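You operate a simulated robot arm through the tools that you are given. There is no shell and no other tool.

Carry out the task below with a simulated robot arm. There is one attempt and no reset: what you move stays moved.

Task
Put things in order on the granite table. At the end: the red pod from the granite table stands where the white sugar shaker stood; the white sugar shaker stands on top of the blue ice pack; the yellow honey jar from the granite table is on the pastry board; the beige short parcel from the granite table stands on top of the white carton (marked "FILTERS"); whatever was shut is shut again. Leave all else as you found it, and nothing knocked over. Set down upright: honey jar.

It is judged by the outcome, as a careful person would: the job done as asked, and still so three seconds after it is handed in. It fails if anything else is knocked over, pushed out of place, dropped, spilled or broken.

Robot
A 6-joint arm with a two-finger gripper, fixed in place. Base frame: the origin is at the foot of the arm, x ahead of it, y to its left, z up; the work surface is at about z = 0.76. Readings come in m, degrees, newtons and seconds.
With the tool pointing down near the work surface it reaches from about 0.3 to 0.68 m from the base axis. Its first joint turns from -66.0 to 66.0 degrees. Payload 2.45 kg.
Tool frame: the origin (TCP) lies between the finger pads and is the grasp point; the fingertips stand 0.03 m ahead of it; z points along the fingers, y is the line along which they close. Largest opening 0.106 m; the body of the gripper starts 0.079 m behind the TCP.
Orientation is that of the tool frame in the base frame, as a unit quaternion [w, x, y, z]. With the fingers straight down and closing along the base's y, the tool's x points along the base's -x, its y along +y and its z along -z.

Tools
- The arm moves only by the tool servo_tool. Its argument "commands" is one flat list of numbers, 6 for each row, row after row: the shift along the tool's x, y, z in units of 150 mm (1.0 is 150 mm), then the turn, a rotation vector about the tool's x, y, z in units of 90 degrees (1.0 is 90 degrees). In form: [dx, dy, dz, ax, ay, az, dx, dy, dz, ax, ay, az, ...]. A call has 1 to 20 rows; each row is the pose to reach, as a shift and turn from the pose commanded when the call began, along the tool's axes at that moment. "fingers" is the opening in per cent of the stroke, from 0 (shut) to 100 (fully open), set as the call begins (left out, the last holds). A call with a number of a shift or a turn outside -1 to 1 is refused whole. Each row takes 0.2 s and may step no farther than 0.05 m and 8.6 degrees from the row before; otherwise, or with a gripper value out of range, the whole call is refused. A pose out of reach is approached as far as the arm can. The call stops where the force on the tool passes 40 N (or 10 N more than at its start, if that is more) or the arm is blocked; 0.2 s more then pass. The fingers move at their own pace (about 0.153 m/s each) and stop on an object; they squeeze with about 31 N. The grip force told is the motor's: it shows also when the fingers shut on nothing. Time passes only in rows, and 0.2 s behind the last, so rows that repeat a pose let the fingers close. The reply holds the time, the measured pose of the TCP, the force on the tool along the base axes, the opening and the grip force, in the units named above and with some noise, with the torque about the TCP (base axes, N m) and any sound that the robot's microphone picked up, and new pictures: "show" is both (left out), scene, wrist or none.
- Cameras (640 x 400 px; columns grow to the right, rows downward): "scene" is fixed at [0.0712, 0.4466, 1.3728]; the picture's right is [-0.54, -0.84, 0.00], its down [-0.60, 0.38, -0.70] and it looks along [0.59, -0.38, -0.71] (base axes); focal length 333 px, centre (320, 200). "wrist" rides on the gripper at [0.076, -0.002, -0.106] in the tool frame; the picture's right is [0.02, 1.00, 0.00], its down [-0.78, 0.02, -0.62] and it looks along [-0.62, 0.01, 0.78] (tool axes); focal length 247 px, centre (320, 200).
- point_at(camera, pixels): for up to 12 pixels [column, row] of the newest picture of that camera ("zoom" is the newest enlarged one), the place [x, y, z] in the base frame of the surface seen there, good to about 0.003 m, but the place of the scene camera against the robot may be out by one fixed shift of up to 0.025 m in any direction. It takes no simulated time.
- close_up(camera, box): a new picture of the part [left, top, right, bottom] of that camera's present view, enlarged. It takes no simulated time.
- job_done(): hands the job in; it is judged then, once.

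Leave the gripper open and the arm clear of the work at the hand-in unless told otherwise.

The tools are called as a command line: name --argument value ..., lists and objects as JSON in quotes. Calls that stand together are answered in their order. servo_tool: Moves the arm, as the interface text tells. Its arguments: {"type":"object","properties":{"commands":{"type":"array","items":{"type":"number"}},"fingers":{"type":"number"},"show":{"type":"string","enum":["both","scene","wrist","none"]}},"required":["commands"]} The other tools are called the same way: point_at (camera, pixels) gives the place of the surface under pixels of a picture; close_up (camera, box) takes an enlarged picture of a part of a camera's view; job_done () hands the job in.

At the start:

```text
time: 0.0
position: [0.3076, 0.0759, 1.0477]
tcp_rot: [0.0, 0.0, 1.0, 0.001]
contact_force: [0.0, -0.1, -0.5]
torque: [0.03, 0.02, 0.03]
width: 0.106
gripper_force: 0.2
```

scene: 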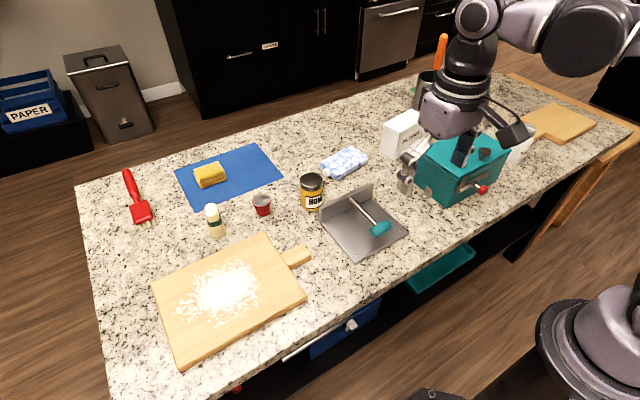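
wrist: 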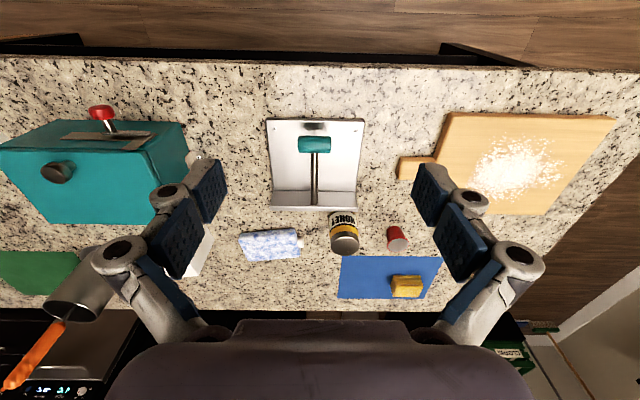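

I see the granite table with a pastry board, honey jar, red pod, a small shaker, an ice pack, a white carton and a teal box. I'll enlarge parts of the scene view to identify things.

close_up --camera "scene" --box '[140, 130, 340, 255]'

close_up --camera "scene" --box '[340, 60, 600, 222]'

close_up --camera "scene" --box '[260, 140, 440, 260]'

close_up --camera "wrist" --box '[0, 60, 320, 260]'

close_up --camera "scene" --box '[180, 240, 500, 400]'

```text
3.20 times, centred on (240, 192) of scene
```

zoom: 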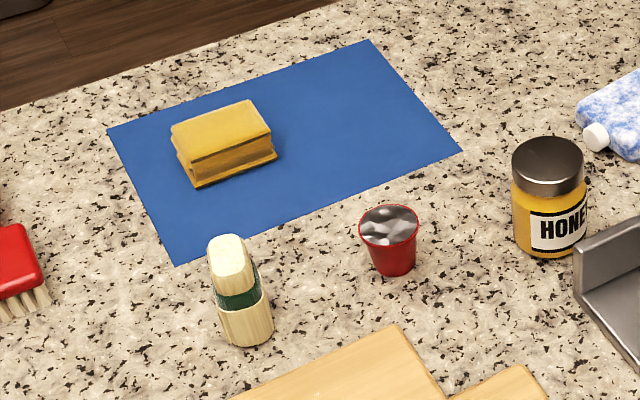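

```text
2.46 times, centred on (470, 141) of scene
```

zoom: 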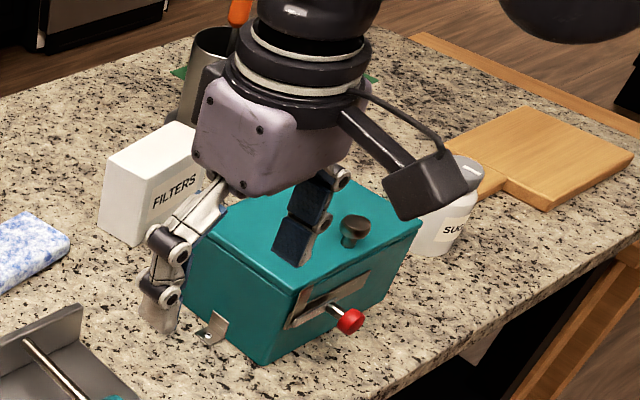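

```text
3.33 times, centred on (350, 200) of scene
```

zoom: 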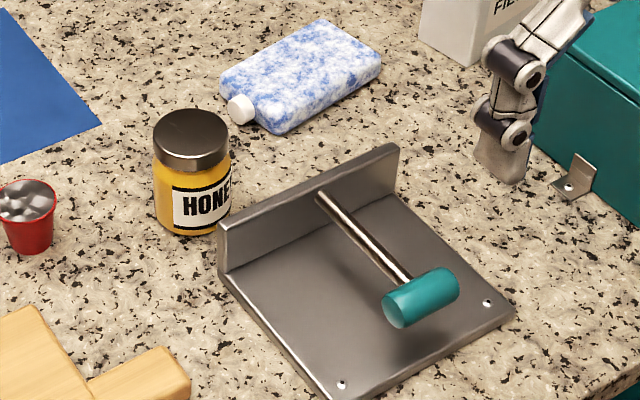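

```text
2.00 times, centred on (160, 160) of wrist
```

zoom: 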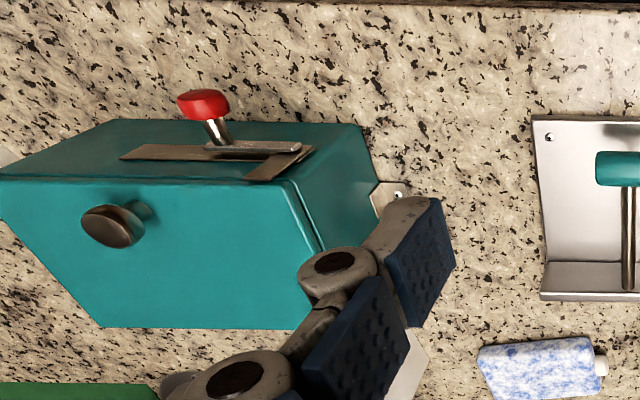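

```text
2.00 times, centred on (340, 320) of scene
```

zoom: 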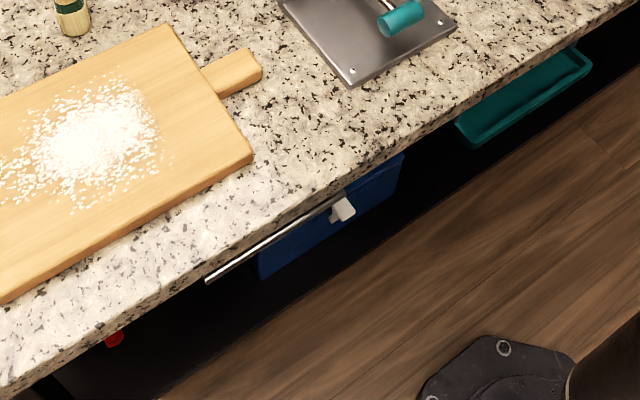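

The beige thing near (216,220) and the other board at (555,122) need a closer look, as does what lies behind the arm. I'll enlarge these.

close_up --camera "scene" --box '[190, 190, 254, 250]'

close_up --camera "scene" --box '[490, 70, 640, 190]'

close_up --camera "wrist" --box '[320, 80, 640, 310]'

close_up --camera "wrist" --box '[0, 220, 260, 400]'

point_at --camera "scene" --pixels '[[216, 232], [212, 208], [262, 212], [311, 178], [345, 162], [408, 122], [520, 150], [462, 152], [372, 230], [230, 285], [556, 122], [210, 172]]'

point_at --camera "wrist" --pixels '[[345, 245], [396, 232], [270, 245], [314, 144], [103, 112], [57, 172], [100, 200], [500, 170], [416, 168], [405, 286], [30, 270], [190, 158]]'

```text
6.67 times, centred on (222, 220) of scene
```

zoom: 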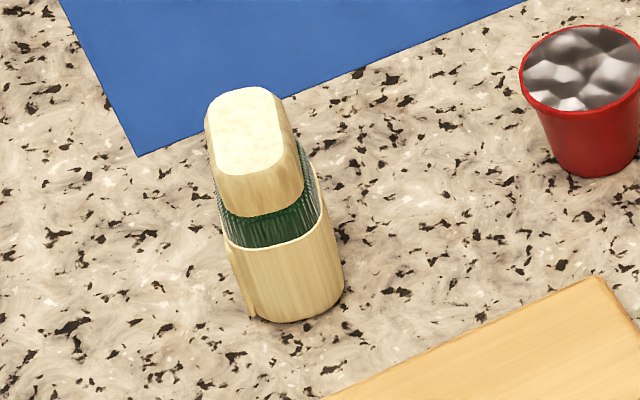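

```text
3.33 times, centred on (565, 130) of scene
```

zoom: 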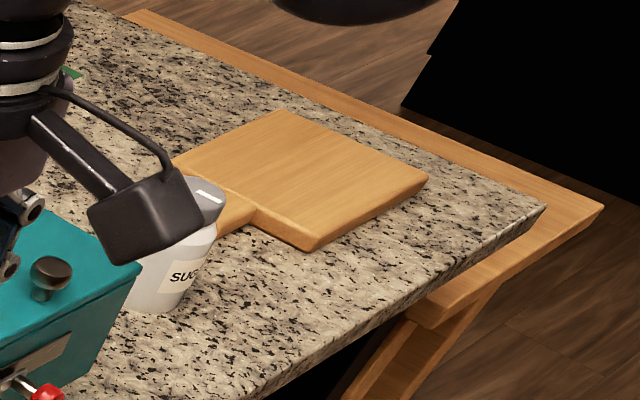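

```text
1.74 times, centred on (480, 195) of wrist
```

zoom: 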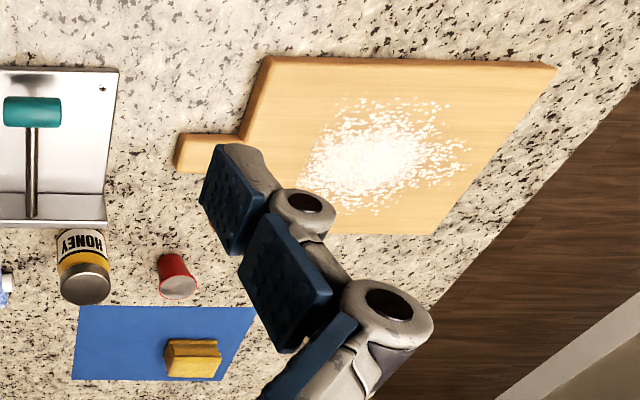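

```text
2.22 times, centred on (130, 310) of wrist
```

zoom: 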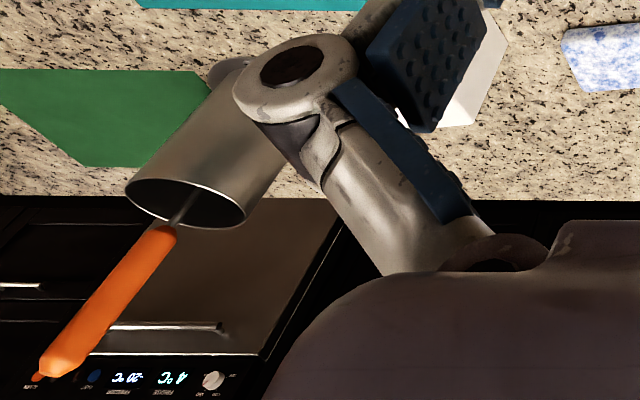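

```text
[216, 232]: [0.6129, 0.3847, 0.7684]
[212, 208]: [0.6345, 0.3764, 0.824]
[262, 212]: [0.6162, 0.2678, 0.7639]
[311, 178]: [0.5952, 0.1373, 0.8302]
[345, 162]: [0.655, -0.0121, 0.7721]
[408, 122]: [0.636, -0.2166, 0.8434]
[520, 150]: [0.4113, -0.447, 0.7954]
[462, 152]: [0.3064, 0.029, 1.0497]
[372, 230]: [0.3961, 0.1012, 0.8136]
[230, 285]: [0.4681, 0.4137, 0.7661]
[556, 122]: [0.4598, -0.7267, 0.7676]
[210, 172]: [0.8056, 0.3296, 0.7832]
```

```text
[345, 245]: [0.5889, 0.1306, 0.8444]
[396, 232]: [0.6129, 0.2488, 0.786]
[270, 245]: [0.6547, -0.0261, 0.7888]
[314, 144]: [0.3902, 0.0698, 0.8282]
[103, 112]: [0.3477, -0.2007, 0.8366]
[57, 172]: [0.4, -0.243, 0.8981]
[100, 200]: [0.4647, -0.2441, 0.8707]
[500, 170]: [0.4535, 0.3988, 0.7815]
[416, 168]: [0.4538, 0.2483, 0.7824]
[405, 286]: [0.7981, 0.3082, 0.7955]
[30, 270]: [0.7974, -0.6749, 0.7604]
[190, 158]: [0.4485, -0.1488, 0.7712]
```

The scene and wrist views agree on the layout apart from a fixed shift of roughly 15 mm. I see no beige parcel yet; the teal box (shut, with a red-knob latch) could hold it. I'll move the arm sideways (−y) at height to look at the teal box with the wrist camera.

servo_tool --commands '[0, -0.25, -0.1, 0, 0, 0, 0, -0.5, -0.2, 0, 0, 0, 0, -0.75, -0.3, 0, 0, 0, 0, -1.0, -0.3, 0, 0, 0]' --show "none"

servo_tool --commands '[0, -0.25, 0, 0, 0, 0, 0, -0.5, 0, 0, 0, 0, 0, -0.75, 0, 0, 0, 0, 0, -1.0, 0, 0, 0, 0]' --show "both"

```text
time: 1.0
position: [0.3036, -0.0771, 1.0935]
tcp_rot: [0.002, -0.001, 1.0, 0.0]
contact_force: [-1.2, 0.6, -0.5]
torque: [0.01, -0.03, -0.02]
width: 0.1061
gripper_force: 0.0
```

```text
time: 2.0
position: [0.3066, -0.223, 1.0926]
tcp_rot: [0.001, 0.0, 1.0, 0.002]
contact_force: [0.0, -0.2, 0.4]
torque: [0.05, 0.04, -0.01]
width: 0.1062
gripper_force: 0.1
```

scene: 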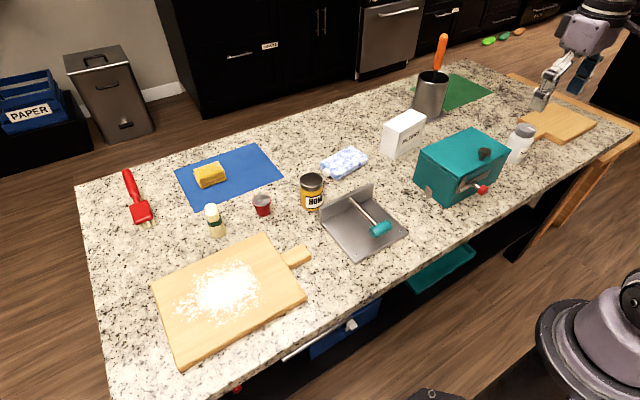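
wrist: 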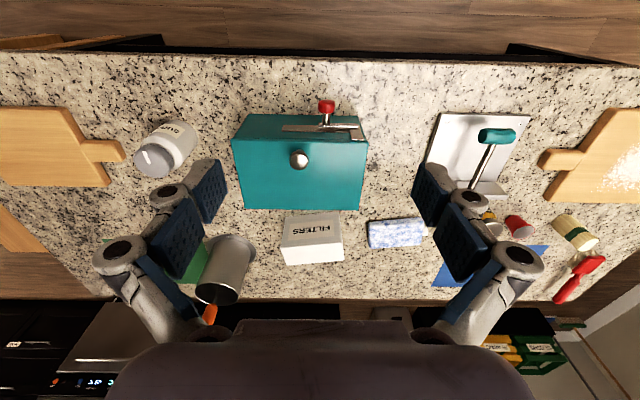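

Now the teal box is in clear view. I'll enlarge it in both cameras and read positions.

close_up --camera "scene" --box '[370, 90, 560, 220]'

close_up --camera "wrist" --box '[220, 85, 380, 185]'

point_at --camera "wrist" --pixels '[[246, 115], [366, 118], [244, 205], [360, 206], [326, 106], [299, 158], [345, 128], [362, 134], [320, 215], [312, 250], [290, 128], [240, 150]]'

point_at --camera "wrist" --pixels '[[168, 148], [180, 130], [150, 158], [397, 233], [370, 246], [419, 221], [490, 135], [100, 150], [288, 222], [338, 212], [290, 262], [342, 258]]'

point_at --camera "scene" --pixels '[[416, 150], [474, 131], [508, 150], [452, 178], [483, 190], [484, 155], [405, 118], [521, 130], [516, 150], [413, 190], [345, 160], [470, 190]]'

```text
3.08 times, centred on (465, 155) of scene
```

zoom: 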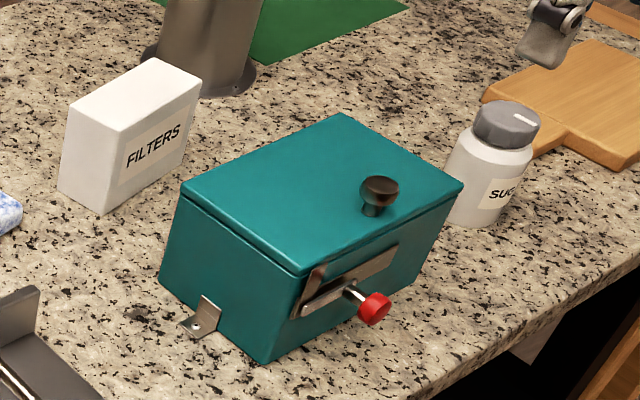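

```text
4.00 times, centred on (300, 135) of wrist
```

zoom: 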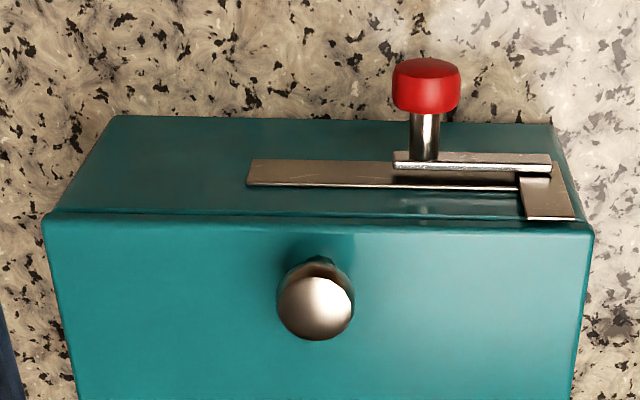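

```text
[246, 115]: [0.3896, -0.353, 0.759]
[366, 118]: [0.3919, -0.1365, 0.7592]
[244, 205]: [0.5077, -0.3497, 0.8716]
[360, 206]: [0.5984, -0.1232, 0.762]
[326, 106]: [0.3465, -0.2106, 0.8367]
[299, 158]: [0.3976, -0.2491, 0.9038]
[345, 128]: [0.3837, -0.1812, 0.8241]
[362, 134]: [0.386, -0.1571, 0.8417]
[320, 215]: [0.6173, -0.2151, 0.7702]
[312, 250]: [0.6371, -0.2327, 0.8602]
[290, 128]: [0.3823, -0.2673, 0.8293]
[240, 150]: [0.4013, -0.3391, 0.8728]
```

```text
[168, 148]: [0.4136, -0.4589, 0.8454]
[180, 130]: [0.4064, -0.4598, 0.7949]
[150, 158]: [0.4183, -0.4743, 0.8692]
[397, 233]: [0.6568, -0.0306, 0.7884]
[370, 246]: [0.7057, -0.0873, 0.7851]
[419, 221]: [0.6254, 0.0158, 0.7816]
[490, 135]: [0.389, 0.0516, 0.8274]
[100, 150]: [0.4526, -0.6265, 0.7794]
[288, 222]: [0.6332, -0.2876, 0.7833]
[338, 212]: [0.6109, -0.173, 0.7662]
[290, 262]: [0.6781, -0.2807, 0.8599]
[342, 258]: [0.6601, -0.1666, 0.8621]
```

```text
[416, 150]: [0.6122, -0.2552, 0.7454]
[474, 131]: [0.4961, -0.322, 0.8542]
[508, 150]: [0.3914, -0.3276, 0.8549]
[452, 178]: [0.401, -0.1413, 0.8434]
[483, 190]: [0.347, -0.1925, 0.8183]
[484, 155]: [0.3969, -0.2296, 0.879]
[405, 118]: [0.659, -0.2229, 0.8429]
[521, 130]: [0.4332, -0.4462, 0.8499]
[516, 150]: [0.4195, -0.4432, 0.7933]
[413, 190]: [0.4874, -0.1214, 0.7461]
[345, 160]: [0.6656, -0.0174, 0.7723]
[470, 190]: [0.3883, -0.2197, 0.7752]
```

The box has a lid knob at about (0.398, −0.249, 0.90) and a latch bar with a red knob at (0.347, −0.211, 0.837) on the front. I'll lower the hand a little in front of the box to see the latch at closer range.

servo_tool --commands '[0.05, 0, 0.2, 0, 0, 0, 0.1, 0, 0.4, 0, 0, 0, 0.15, 0, 0.6, 0, 0, 0]' --show "wrist"

close_up --camera "wrist" --box '[240, 60, 400, 160]'

close_up --camera "scene" --box '[440, 150, 510, 210]'

close_up --camera "scene" --box '[400, 50, 520, 140]'

```text
time: 2.8
position: [0.2854, -0.2235, 1.0038]
tcp_rot: [0.001, 0.0, 1.0, 0.002]
contact_force: [0.1, 0.2, 0.6]
torque: [0.0, 0.01, 0.0]
width: 0.1061
gripper_force: 0.1
```

wrist: 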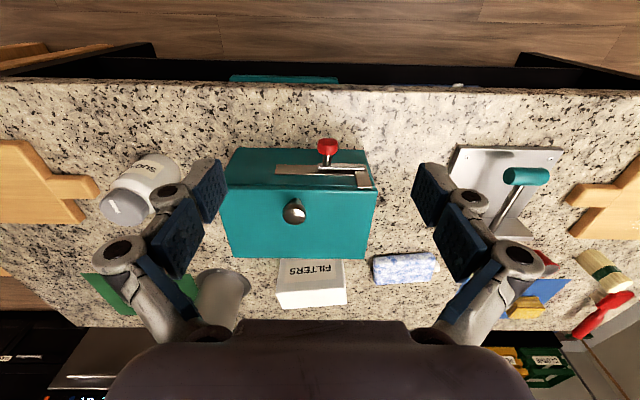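

```text
4.00 times, centred on (320, 110) of wrist
```

zoom: 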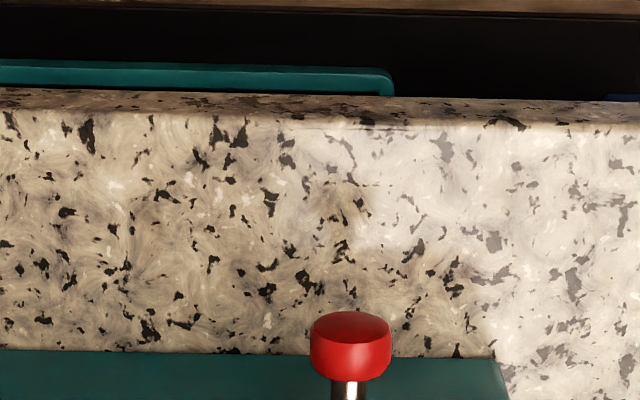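

```text
6.67 times, centred on (475, 180) of scene
```

zoom: 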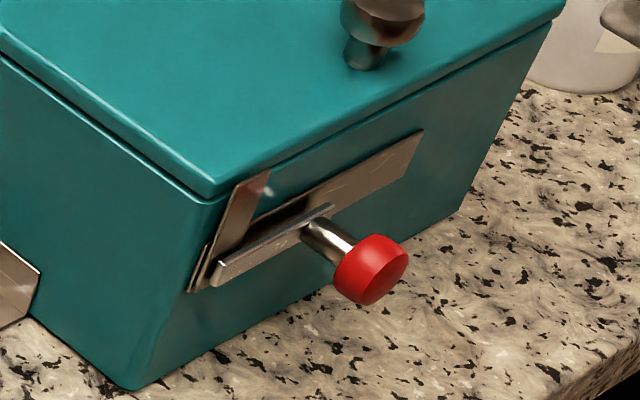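

```text
4.44 times, centred on (460, 95) of scene
```

zoom: 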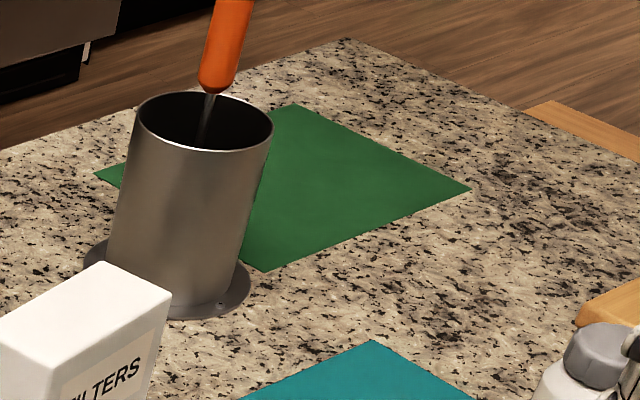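

The close-up used the newer view, so I'll enlarge the latch at (270–380, 135–200) in the present wrist view.

close_up --camera "wrist" --box '[260, 130, 388, 210]'

close_up --camera "wrist" --box '[430, 130, 640, 270]'

point_at --camera "wrist" --pixels '[[327, 145], [321, 168], [345, 166], [363, 168], [363, 182], [280, 170], [310, 170], [293, 210], [226, 190], [374, 190], [230, 255], [364, 255]]'

```text
5.00 times, centred on (324, 170) of wrist
```

zoom: 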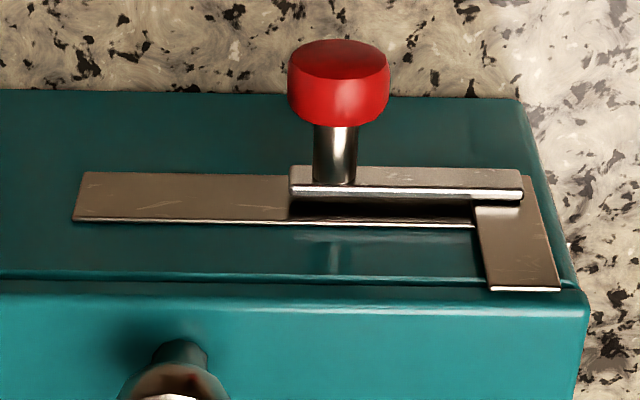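

```text
2.86 times, centred on (535, 200) of wrist
```

zoom: 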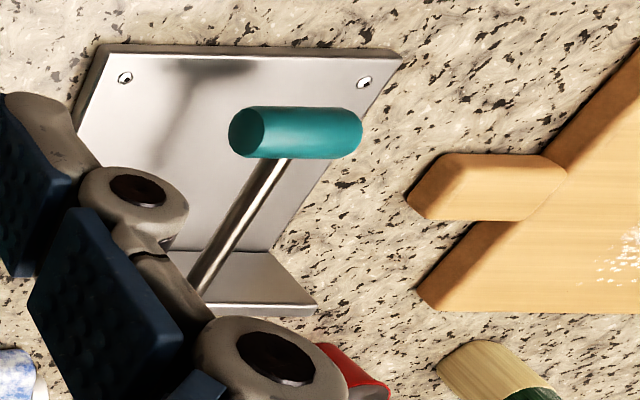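

```text
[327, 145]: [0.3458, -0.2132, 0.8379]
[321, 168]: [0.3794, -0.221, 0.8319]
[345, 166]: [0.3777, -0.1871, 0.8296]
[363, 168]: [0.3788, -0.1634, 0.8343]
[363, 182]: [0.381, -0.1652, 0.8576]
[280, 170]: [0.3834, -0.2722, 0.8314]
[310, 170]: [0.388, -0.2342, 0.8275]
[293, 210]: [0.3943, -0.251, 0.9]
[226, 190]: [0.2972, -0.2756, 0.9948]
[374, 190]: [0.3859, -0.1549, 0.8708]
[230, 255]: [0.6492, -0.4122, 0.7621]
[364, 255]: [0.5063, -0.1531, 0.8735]
```

The latch looks like a bar on an L-shaped track: the long track extends to −y, so sliding the red knob toward −y should release it. I'll measure the knob more exactly (zoom of the latch again).

close_up --camera "wrist" --box '[260, 130, 388, 210]'

point_at --camera "zoom" --pixels '[[338, 58], [338, 82], [338, 118], [292, 95], [386, 95], [336, 150], [296, 180], [518, 180], [100, 200], [520, 270], [490, 270], [190, 390]]'

```text
5.00 times, centred on (324, 170) of wrist
```

zoom: 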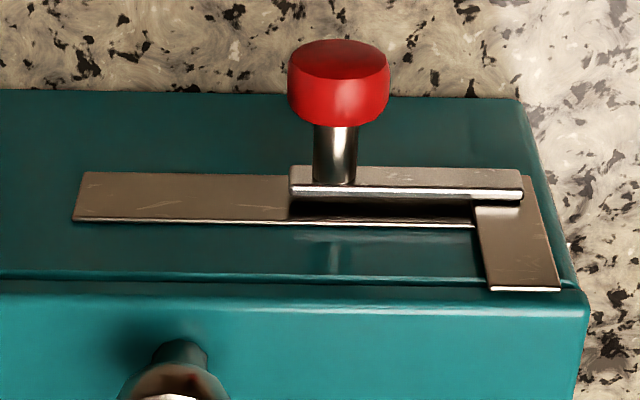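

```text
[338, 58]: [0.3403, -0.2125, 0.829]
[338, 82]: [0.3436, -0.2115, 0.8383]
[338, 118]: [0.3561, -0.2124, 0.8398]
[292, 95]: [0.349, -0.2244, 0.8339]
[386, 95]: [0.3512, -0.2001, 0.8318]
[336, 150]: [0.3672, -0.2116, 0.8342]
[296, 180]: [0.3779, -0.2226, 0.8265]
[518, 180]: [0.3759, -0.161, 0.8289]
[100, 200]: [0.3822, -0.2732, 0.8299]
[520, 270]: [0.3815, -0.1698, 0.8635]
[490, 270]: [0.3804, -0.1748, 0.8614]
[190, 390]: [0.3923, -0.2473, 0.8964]
```

Red cap measures x 0.342–0.357, y −0.212, z 0.828, radius 12 mm. I'll move above it with open fingers, then lower to grasp height.

servo_tool --commands '[-0.2, 0.035, 0.2, 0, 0, 0, -0.417, 0.075, 0.45, 0, 0, 0, -0.417, 0.075, 0.7, 0, 0, 0]' --fingers 100 --show "both"

```text
time: 3.6
position: [0.3478, -0.2111, 0.8985]
tcp_rot: [0.001, 0.0, 1.0, 0.002]
contact_force: [-0.1, -0.2, -0.1]
torque: [0.0, -0.02, 0.0]
width: 0.1062
gripper_force: 0.0
```

scene: 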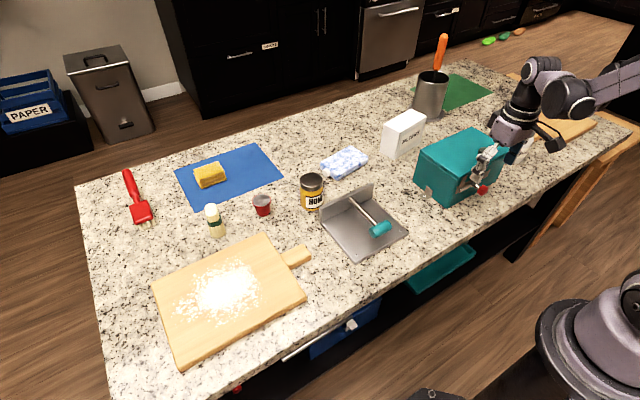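
wrist: 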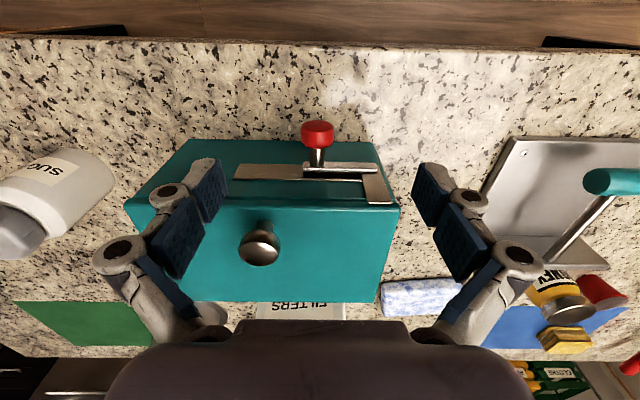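

Hand is centred above the red knob (wrist pixel (317,133)). Lowering 70 mm to grasp height.

servo_tool --commands '[0, -0.007, 0.16, 0, 0, 0, 0, -0.007, 0.32, 0, 0, 0, 0, -0.007, 0.47, 0, 0, 0]' --show "both"

```text
time: 4.4
position: [0.3475, -0.2151, 0.8275]
tcp_rot: [0.001, 0.0, 1.0, 0.001]
contact_force: [-0.3, 0.3, 0.1]
torque: [-0.02, -0.03, 0.02]
width: 0.106
gripper_force: 0.1
```

scene: 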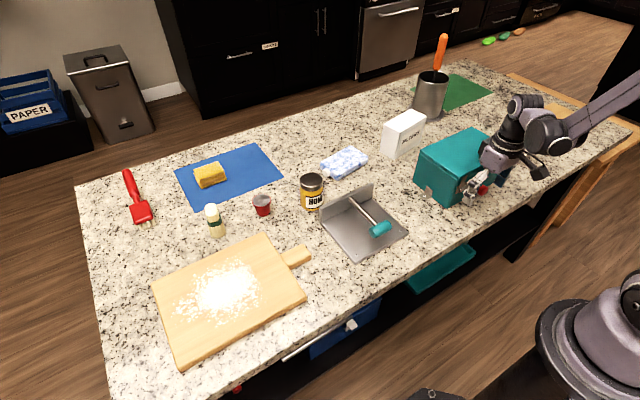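
wrist: 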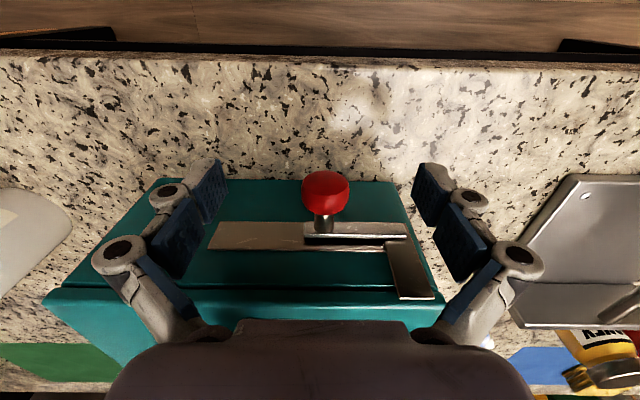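

The knob (wrist (325,190)) lies between the pads. Closing the fingers on it.

servo_tool --commands '[0, 0.01, 0, 0, 0, 0, 0, 0.01, 0, 0, 0, 0, 0, 0.01, 0, 0, 0, 0]' --fingers 0 --show "wrist"

```text
time: 5.2
position: [0.3459, -0.2132, 0.8275]
tcp_rot: [0.001, 0.0, 1.0, 0.001]
contact_force: [-1.4, -0.8, -17.1]
torque: [0.01, -0.4, 0.0]
width: 0.0243
gripper_force: 45.6
```

wrist: 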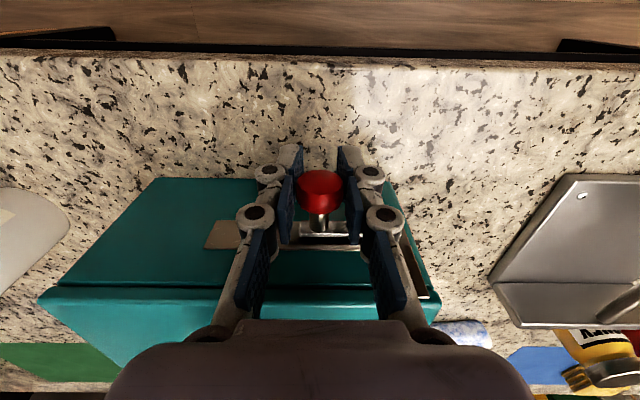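

Gripped at 24 mm. I'll pull the knob gently toward −y by 20 mm and watch the force.

servo_tool --commands '[0, -0.05, 0, 0, 0, 0, 0, -0.1, 0, 0, 0, 0, 0, -0.14, 0, 0, 0, 0]' --show "both"

```text
time: 6.0
position: [0.3473, -0.2332, 0.8278]
tcp_rot: [0.0, -0.001, 1.0, 0.001]
contact_force: [-2.0, 4.1, -35.5]
torque: [-0.26, 0.52, 0.01]
width: 0.024
gripper_force: 45.0
```

scene: 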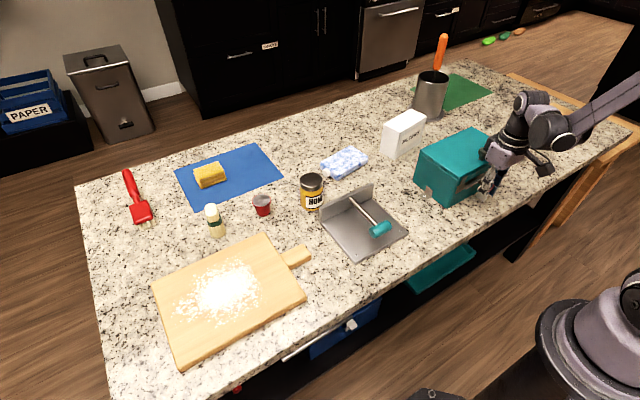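
wrist: 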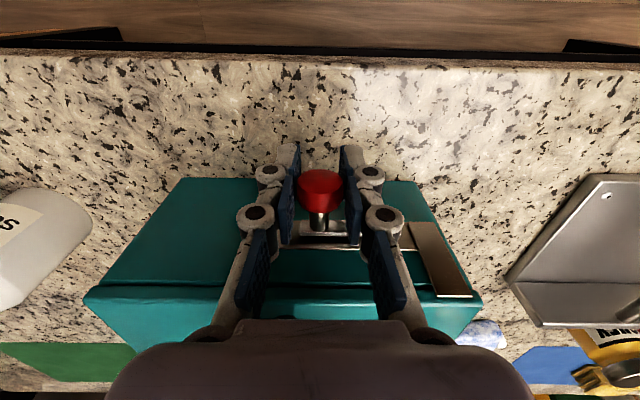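

The bar slides freely (side force 4 N), but there's a vertical pull of −35 N; I'll lower 2 mm while continuing toward −y.

servo_tool --commands '[0, 0, 0.013, 0, 0, 0, 0, -0.04, 0.013, 0, 0, 0, 0, -0.08, 0.015, 0, 0, 0]' --show "wrist"

```text
time: 6.8
position: [0.3477, -0.2419, 0.8252]
tcp_rot: [0.001, 0.0, 1.0, 0.004]
contact_force: [-2.2, 21.5, -13.0]
torque: [-0.1, -0.86, -0.15]
width: 0.0248
gripper_force: 44.5
```

wrist: 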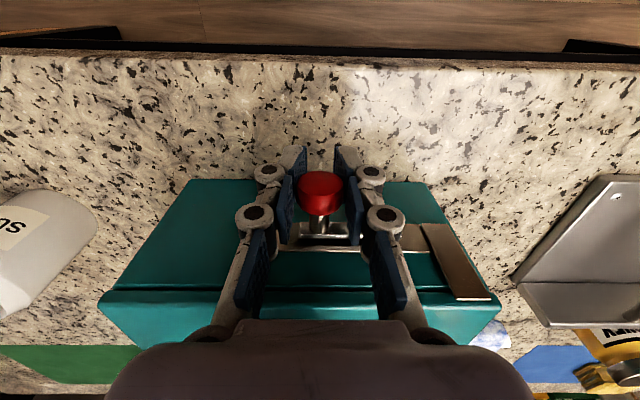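

Side force has risen to 21 N. I'll nudge a few mm further to learn whether this is the stop.

servo_tool --commands '[0, -0.02, 0, 0, 0, 0, 0, -0.04, 0, 0, 0, 0, 0, -0.06, 0, 0, 0, 0]' --show "wrist"

close_up --camera "wrist" --box '[200, 140, 500, 320]'

```text
time: 7.2
position: [0.3479, -0.2427, 0.8271]
tcp_rot: [0.001, -0.002, 1.0, 0.008]
contact_force: [-1.1, 5.0, -7.4]
torque: [-0.15, -0.13, -0.18]
width: 0.025
gripper_force: 44.9
stopped in row 2: the force on the tool passed its limit at 44 N (the readings are from after the stop); the commanded pose is now the measured one
```

wrist: 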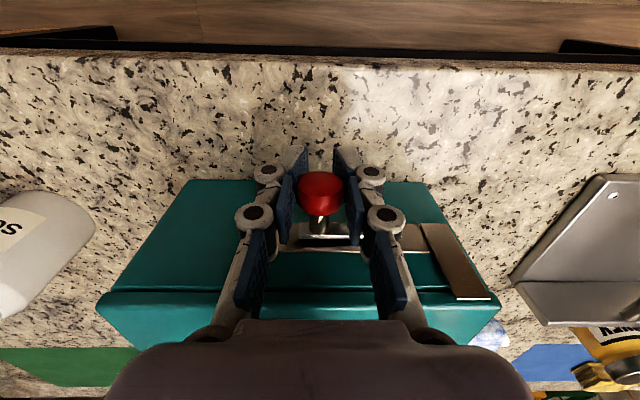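

```text
2.13 times, centred on (350, 230) of wrist
```

zoom: 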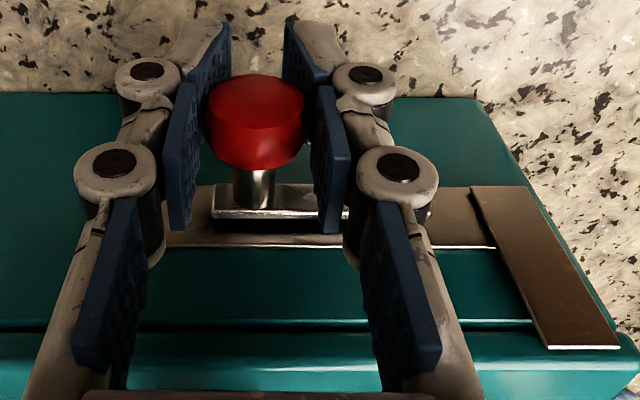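

The bar has moved 30 mm to its end stop and its end now clears the upright strike at the right. I'll let go of the knob and rise to look.

servo_tool --commands '[0, 0, 0, 0, 0, 0, 0, 0, 0, 0, 0, 0, 0, 0, 0, 0, 0, 0]' --fingers 60 --show "none"

servo_tool --commands '[0.02, 0, -0.2, 0, 0, 0, 0.04, 0, -0.45, 0, 0, 0, 0.04, 0, -0.75, 0, 0, 0, 0.04, 0, -0.95, 0, 0, 0]' --show "both"

close_up --camera "wrist" --box '[200, 130, 440, 280]'

close_up --camera "scene" --box '[400, 110, 530, 210]'

```text
time: 8.1
position: [0.3466, -0.2431, 0.826]
tcp_rot: [0.002, -0.002, 1.0, 0.007]
contact_force: [-0.1, 0.1, -0.4]
torque: [0.0, 0.01, 0.01]
width: 0.0636
gripper_force: 0.0
```

```text
time: 9.1
position: [0.3405, -0.2485, 0.9707]
tcp_rot: [0.001, -0.002, 1.0, 0.007]
contact_force: [0.3, -0.8, -0.8]
torque: [0.04, -0.01, -0.03]
width: 0.0635
gripper_force: 0.0
```

scene: 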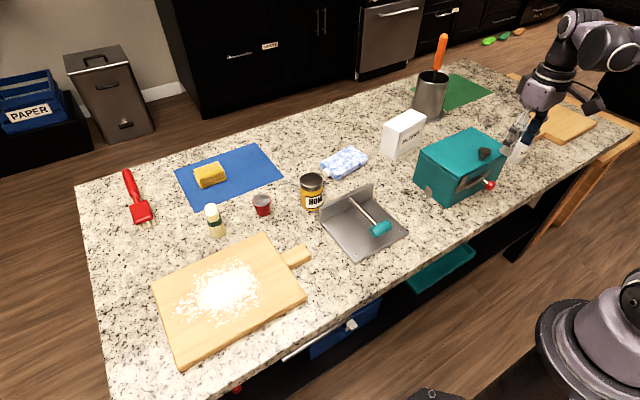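
wrist: 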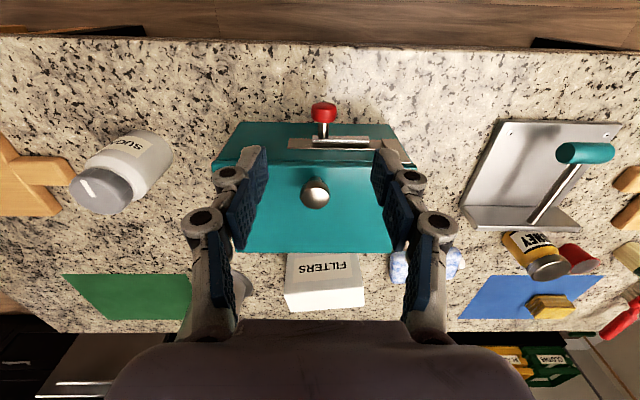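

```text
2.67 times, centred on (320, 205) of wrist
```

zoom: 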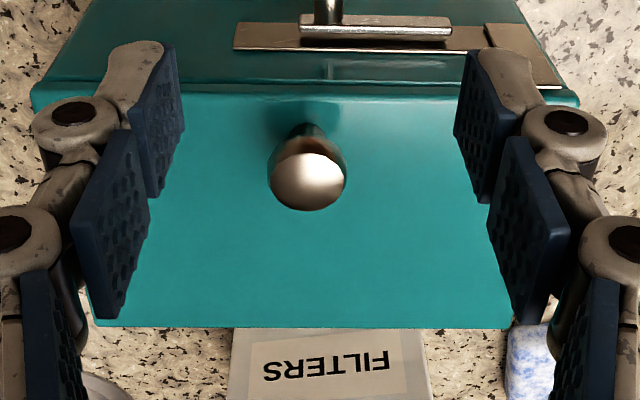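

```text
4.00 times, centred on (465, 160) of scene
```

zoom: 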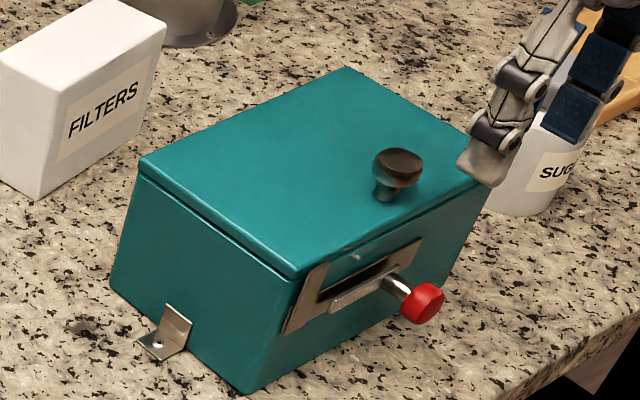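

The bar now sits clear of the strike. I'll measure the lid knob at wrist (315,193) and the lid edges.

point_at --camera "wrist" --pixels '[[315, 192], [315, 203], [304, 193], [327, 193], [315, 182], [260, 240], [370, 240], [300, 165], [340, 165], [390, 168], [325, 108], [330, 248]]'

```text
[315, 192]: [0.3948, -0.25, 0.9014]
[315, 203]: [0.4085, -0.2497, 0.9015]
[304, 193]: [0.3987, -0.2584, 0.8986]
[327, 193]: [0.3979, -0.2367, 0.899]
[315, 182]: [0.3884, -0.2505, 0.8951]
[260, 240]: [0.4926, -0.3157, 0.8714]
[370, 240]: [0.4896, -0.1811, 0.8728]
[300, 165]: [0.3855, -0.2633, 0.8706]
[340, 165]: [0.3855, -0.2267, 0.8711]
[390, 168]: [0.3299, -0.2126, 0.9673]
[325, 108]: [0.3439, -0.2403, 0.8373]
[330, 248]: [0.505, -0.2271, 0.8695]
```

Lid knob head centre is at (0.3985, −0.249, ~0.895), lid top at z 0.872. I'll go over it and down to z≈0.905 with the fingers straddling it (also removing a 0.8° tilt left from the stop).

servo_tool --commands '[-0.2, 0, 0.05, 0.009, 0, 0, -0.39, 0, 0.1, 0.009, 0, 0, -0.39, 0, 0.27, 0.009, 0, 0, -0.39, 0, 0.438, 0.009, 0, 0]' --fingers 55 --show "both"

```text
time: 10.1
position: [0.399, -0.2449, 0.9041]
tcp_rot: [0.002, -0.002, 1.0, 0.0]
contact_force: [0.7, -0.6, -0.1]
torque: [-0.02, 0.0, -0.03]
width: 0.0583
gripper_force: 0.0
```

scene: 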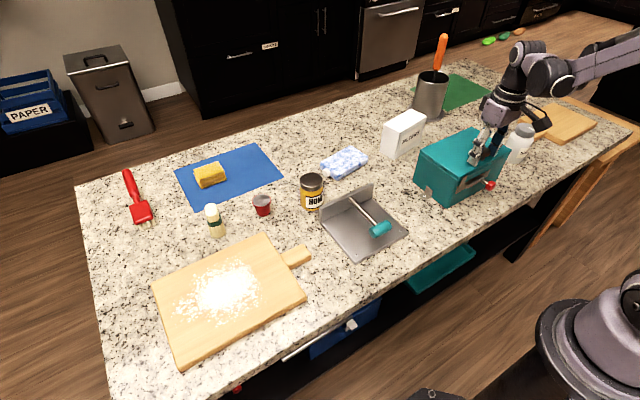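
wrist: 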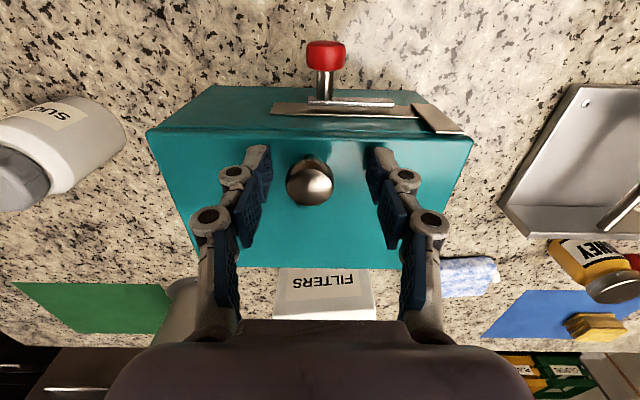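

The knob is at wrist (310,182), slightly to the left of the centre between the fingers; I'll shift 4 mm toward −y and close.

servo_tool --commands '[0, -0.025, 0, 0, 0, 0, 0, -0.025, 0, 0, 0, 0, 0, -0.025, 0, 0, 0, 0, 0, -0.025, 0, 0, 0, 0]' --fingers 0 --show "wrist"

```text
time: 11.1
position: [0.3999, -0.2506, 0.9044]
tcp_rot: [0.001, -0.002, 1.0, -0.001]
contact_force: [6.2, -23.1, -3.1]
torque: [-0.09, 0.17, -0.12]
width: 0.0267
gripper_force: 45.5
```

wrist: 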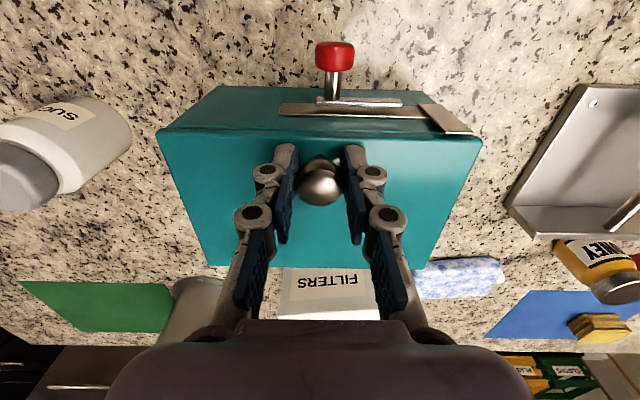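

Gripped at 27 mm with a side load of −23 N, so I'll ease 1.5 mm toward −y and start lifting along the hinge arc (first about 12°).

servo_tool --commands '[0, -0.01, 0, 0, 0, 0, -0.02, -0.01, -0.06, 0, 0, 0, -0.049, -0.01, -0.124, 0, 0, 0]' --show "both"

```text
time: 11.8
position: [0.4062, -0.2499, 0.9221]
tcp_rot: [-0.004, -0.002, 1.0, -0.001]
contact_force: [-16.8, -10.2, -6.4]
torque: [-0.06, 1.52, -0.04]
width: 0.0264
gripper_force: 45.0
```

scene: 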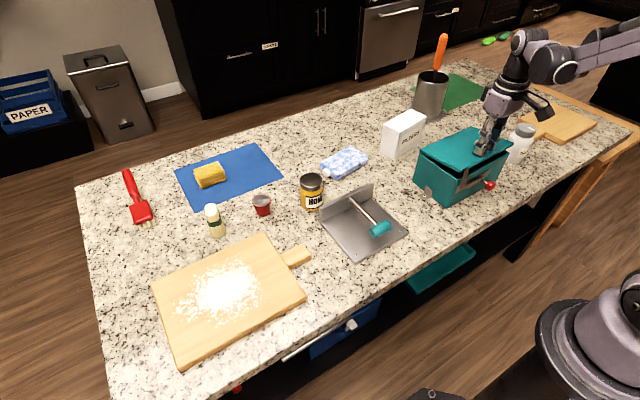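
wrist: 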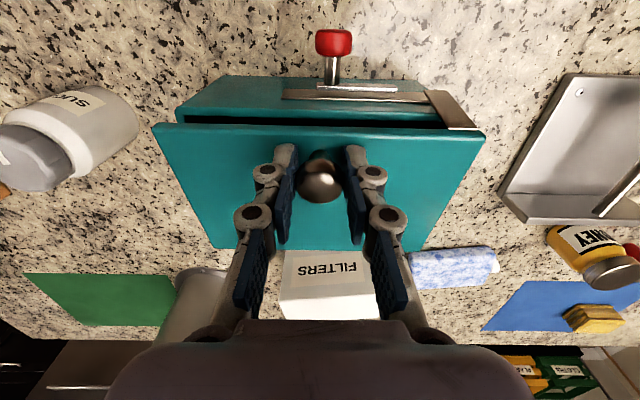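

The lid lifts and hinges at its back edge. I'll continue the arc to ~30°, tilting the tool along with the lid, with small steps.

servo_tool --commands '[-0.035, 0, -0.058, 0, 0.0556, 0, -0.075, 0, -0.111, 0, 0.111, 0, -0.122, 0, -0.163, 0, 0.167, 0, -0.174, 0, -0.208, 0, 0.222, 0]' --show "both"

```text
time: 12.8
position: [0.432, -0.2496, 0.9534]
tcp_rot: [-0.175, -0.002, 0.985, -0.002]
contact_force: [-21.5, -9.5, 26.5]
torque: [-0.17, -0.29, -0.08]
width: 0.0263
gripper_force: 45.8
```

scene: 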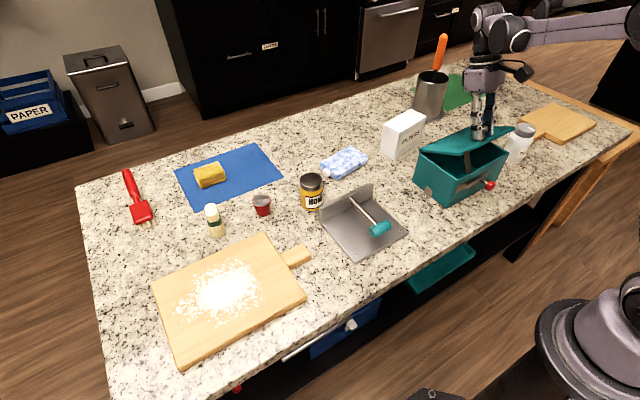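
wrist: 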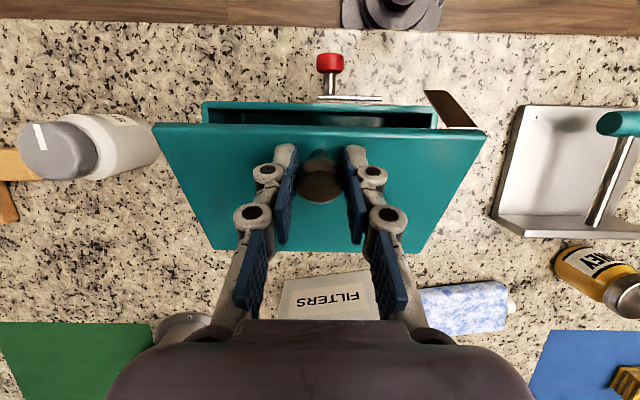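

The lid is at ~30° and follows well; the force is radially outward, so the hinge is a little further back than I assumed. I correct the arc and continue to ~50°.

servo_tool --commands '[0.003, 0, -0.014, 0, 0, 0, -0.033, 0, -0.073, 0, 0.0556, 0, -0.075, 0, -0.129, 0, 0.111, 0, -0.122, 0, -0.181, 0, 0.167, 0, -0.173, 0, -0.228, 0, 0.222, 0]' --show "both"

```text
time: 14.1
position: [0.4494, -0.2506, 0.9666]
tcp_rot: [-0.245, -0.007, 0.97, -0.003]
contact_force: [-3.8, 28.9, -10.5]
torque: [0.51, 1.05, -0.17]
width: 0.0264
gripper_force: 44.9
out of reach, approached as far as the arm can: row 3, 4, 5
```

scene: 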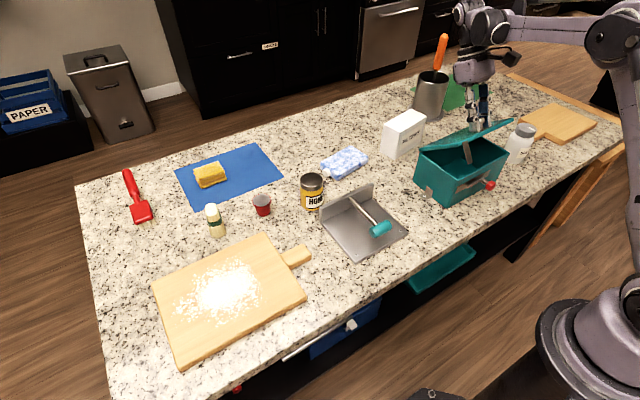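
wrist: 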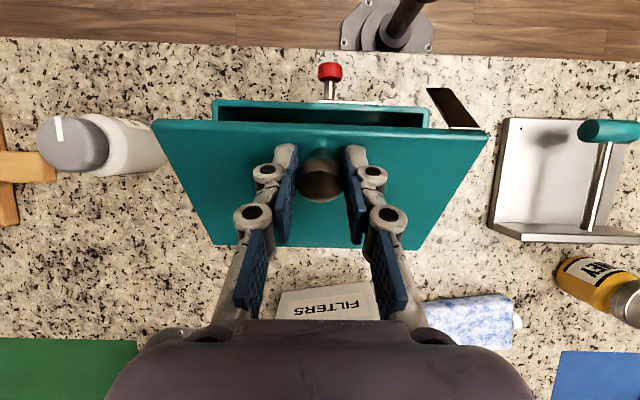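

The tilt limit of the arm was met at ~28°. I'll look into the box from the scene camera before going on.

close_up --camera "scene" --box '[400, 100, 530, 210]'

```text
3.64 times, centred on (465, 155) of scene
```

zoom: 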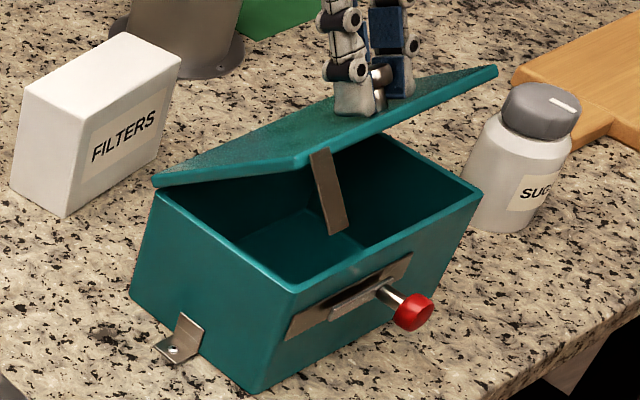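

Nothing beige is visible yet in the part of the box I can see. Before continuing, I'll send a null row to learn whether the commanded pose is still the unreachable one.

servo_tool --commands '[0, 0, 0, 0, 0, 0]' --show "none"

```text
time: 14.4
position: [0.4491, -0.2501, 0.967]
tcp_rot: [-0.244, -0.007, 0.97, -0.002]
contact_force: [-2.3, 33.0, -13.0]
torque: [0.42, 1.07, -0.16]
width: 0.0265
gripper_force: 45.0
```

The commanded pose is the reached one. I now continue lifting to ~60° while bringing the tool back toward vertical (the knob pivots in the pads), and correct y by +3 mm to remove the side load.

servo_tool --commands '[0, 0.02, 0, -0.004, 0, 0.008, -0.0255, 0.02, -0.058, -0.004, -0.069, 0.008, -0.057, 0.02, -0.112, -0.004, -0.136, 0.008, -0.092, 0.02, -0.162, -0.004, -0.202, 0.008, -0.133, 0.02, -0.208, -0.004, -0.269, 0.008]' --show "both"

```text
time: 15.7
position: [0.4788, -0.2502, 0.9861]
tcp_rot: [-0.039, 0.003, 0.999, -0.003]
contact_force: [-16.0, 9.0, 14.5]
torque: [0.18, 1.44, -0.02]
width: 0.0269
gripper_force: 45.1
```

scene: 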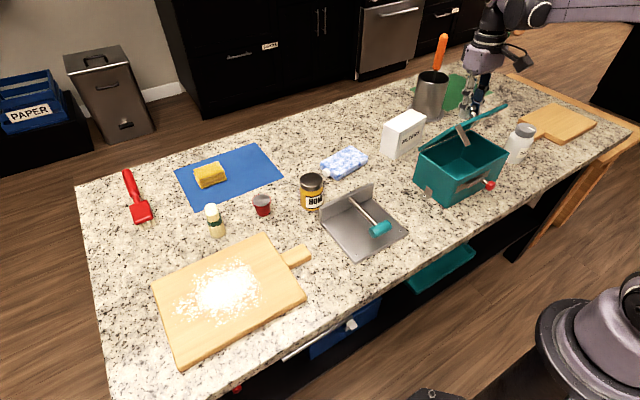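
wrist: 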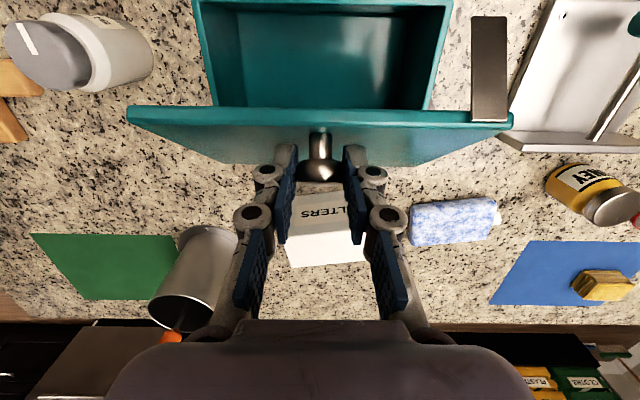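

The box is now open enough to look in from above (wrist (330,60)). Enlarging.

close_up --camera "wrist" --box '[180, 0, 480, 130]'

close_up --camera "scene" --box '[400, 90, 530, 210]'

```text
2.13 times, centred on (330, 65) of wrist
```

zoom: 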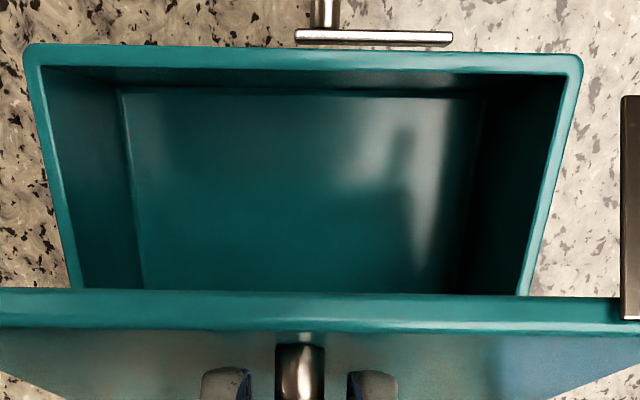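

```text
3.33 times, centred on (465, 150) of scene
```

zoom: 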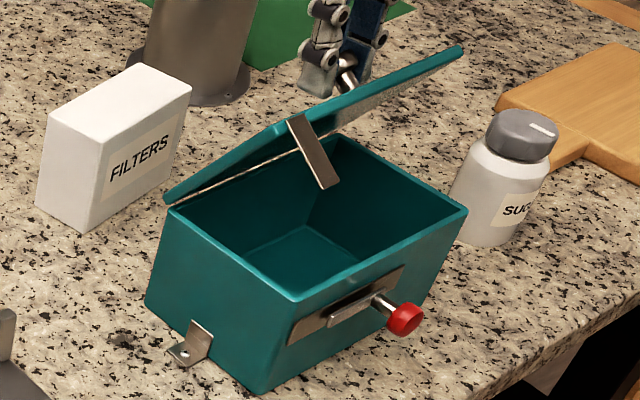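

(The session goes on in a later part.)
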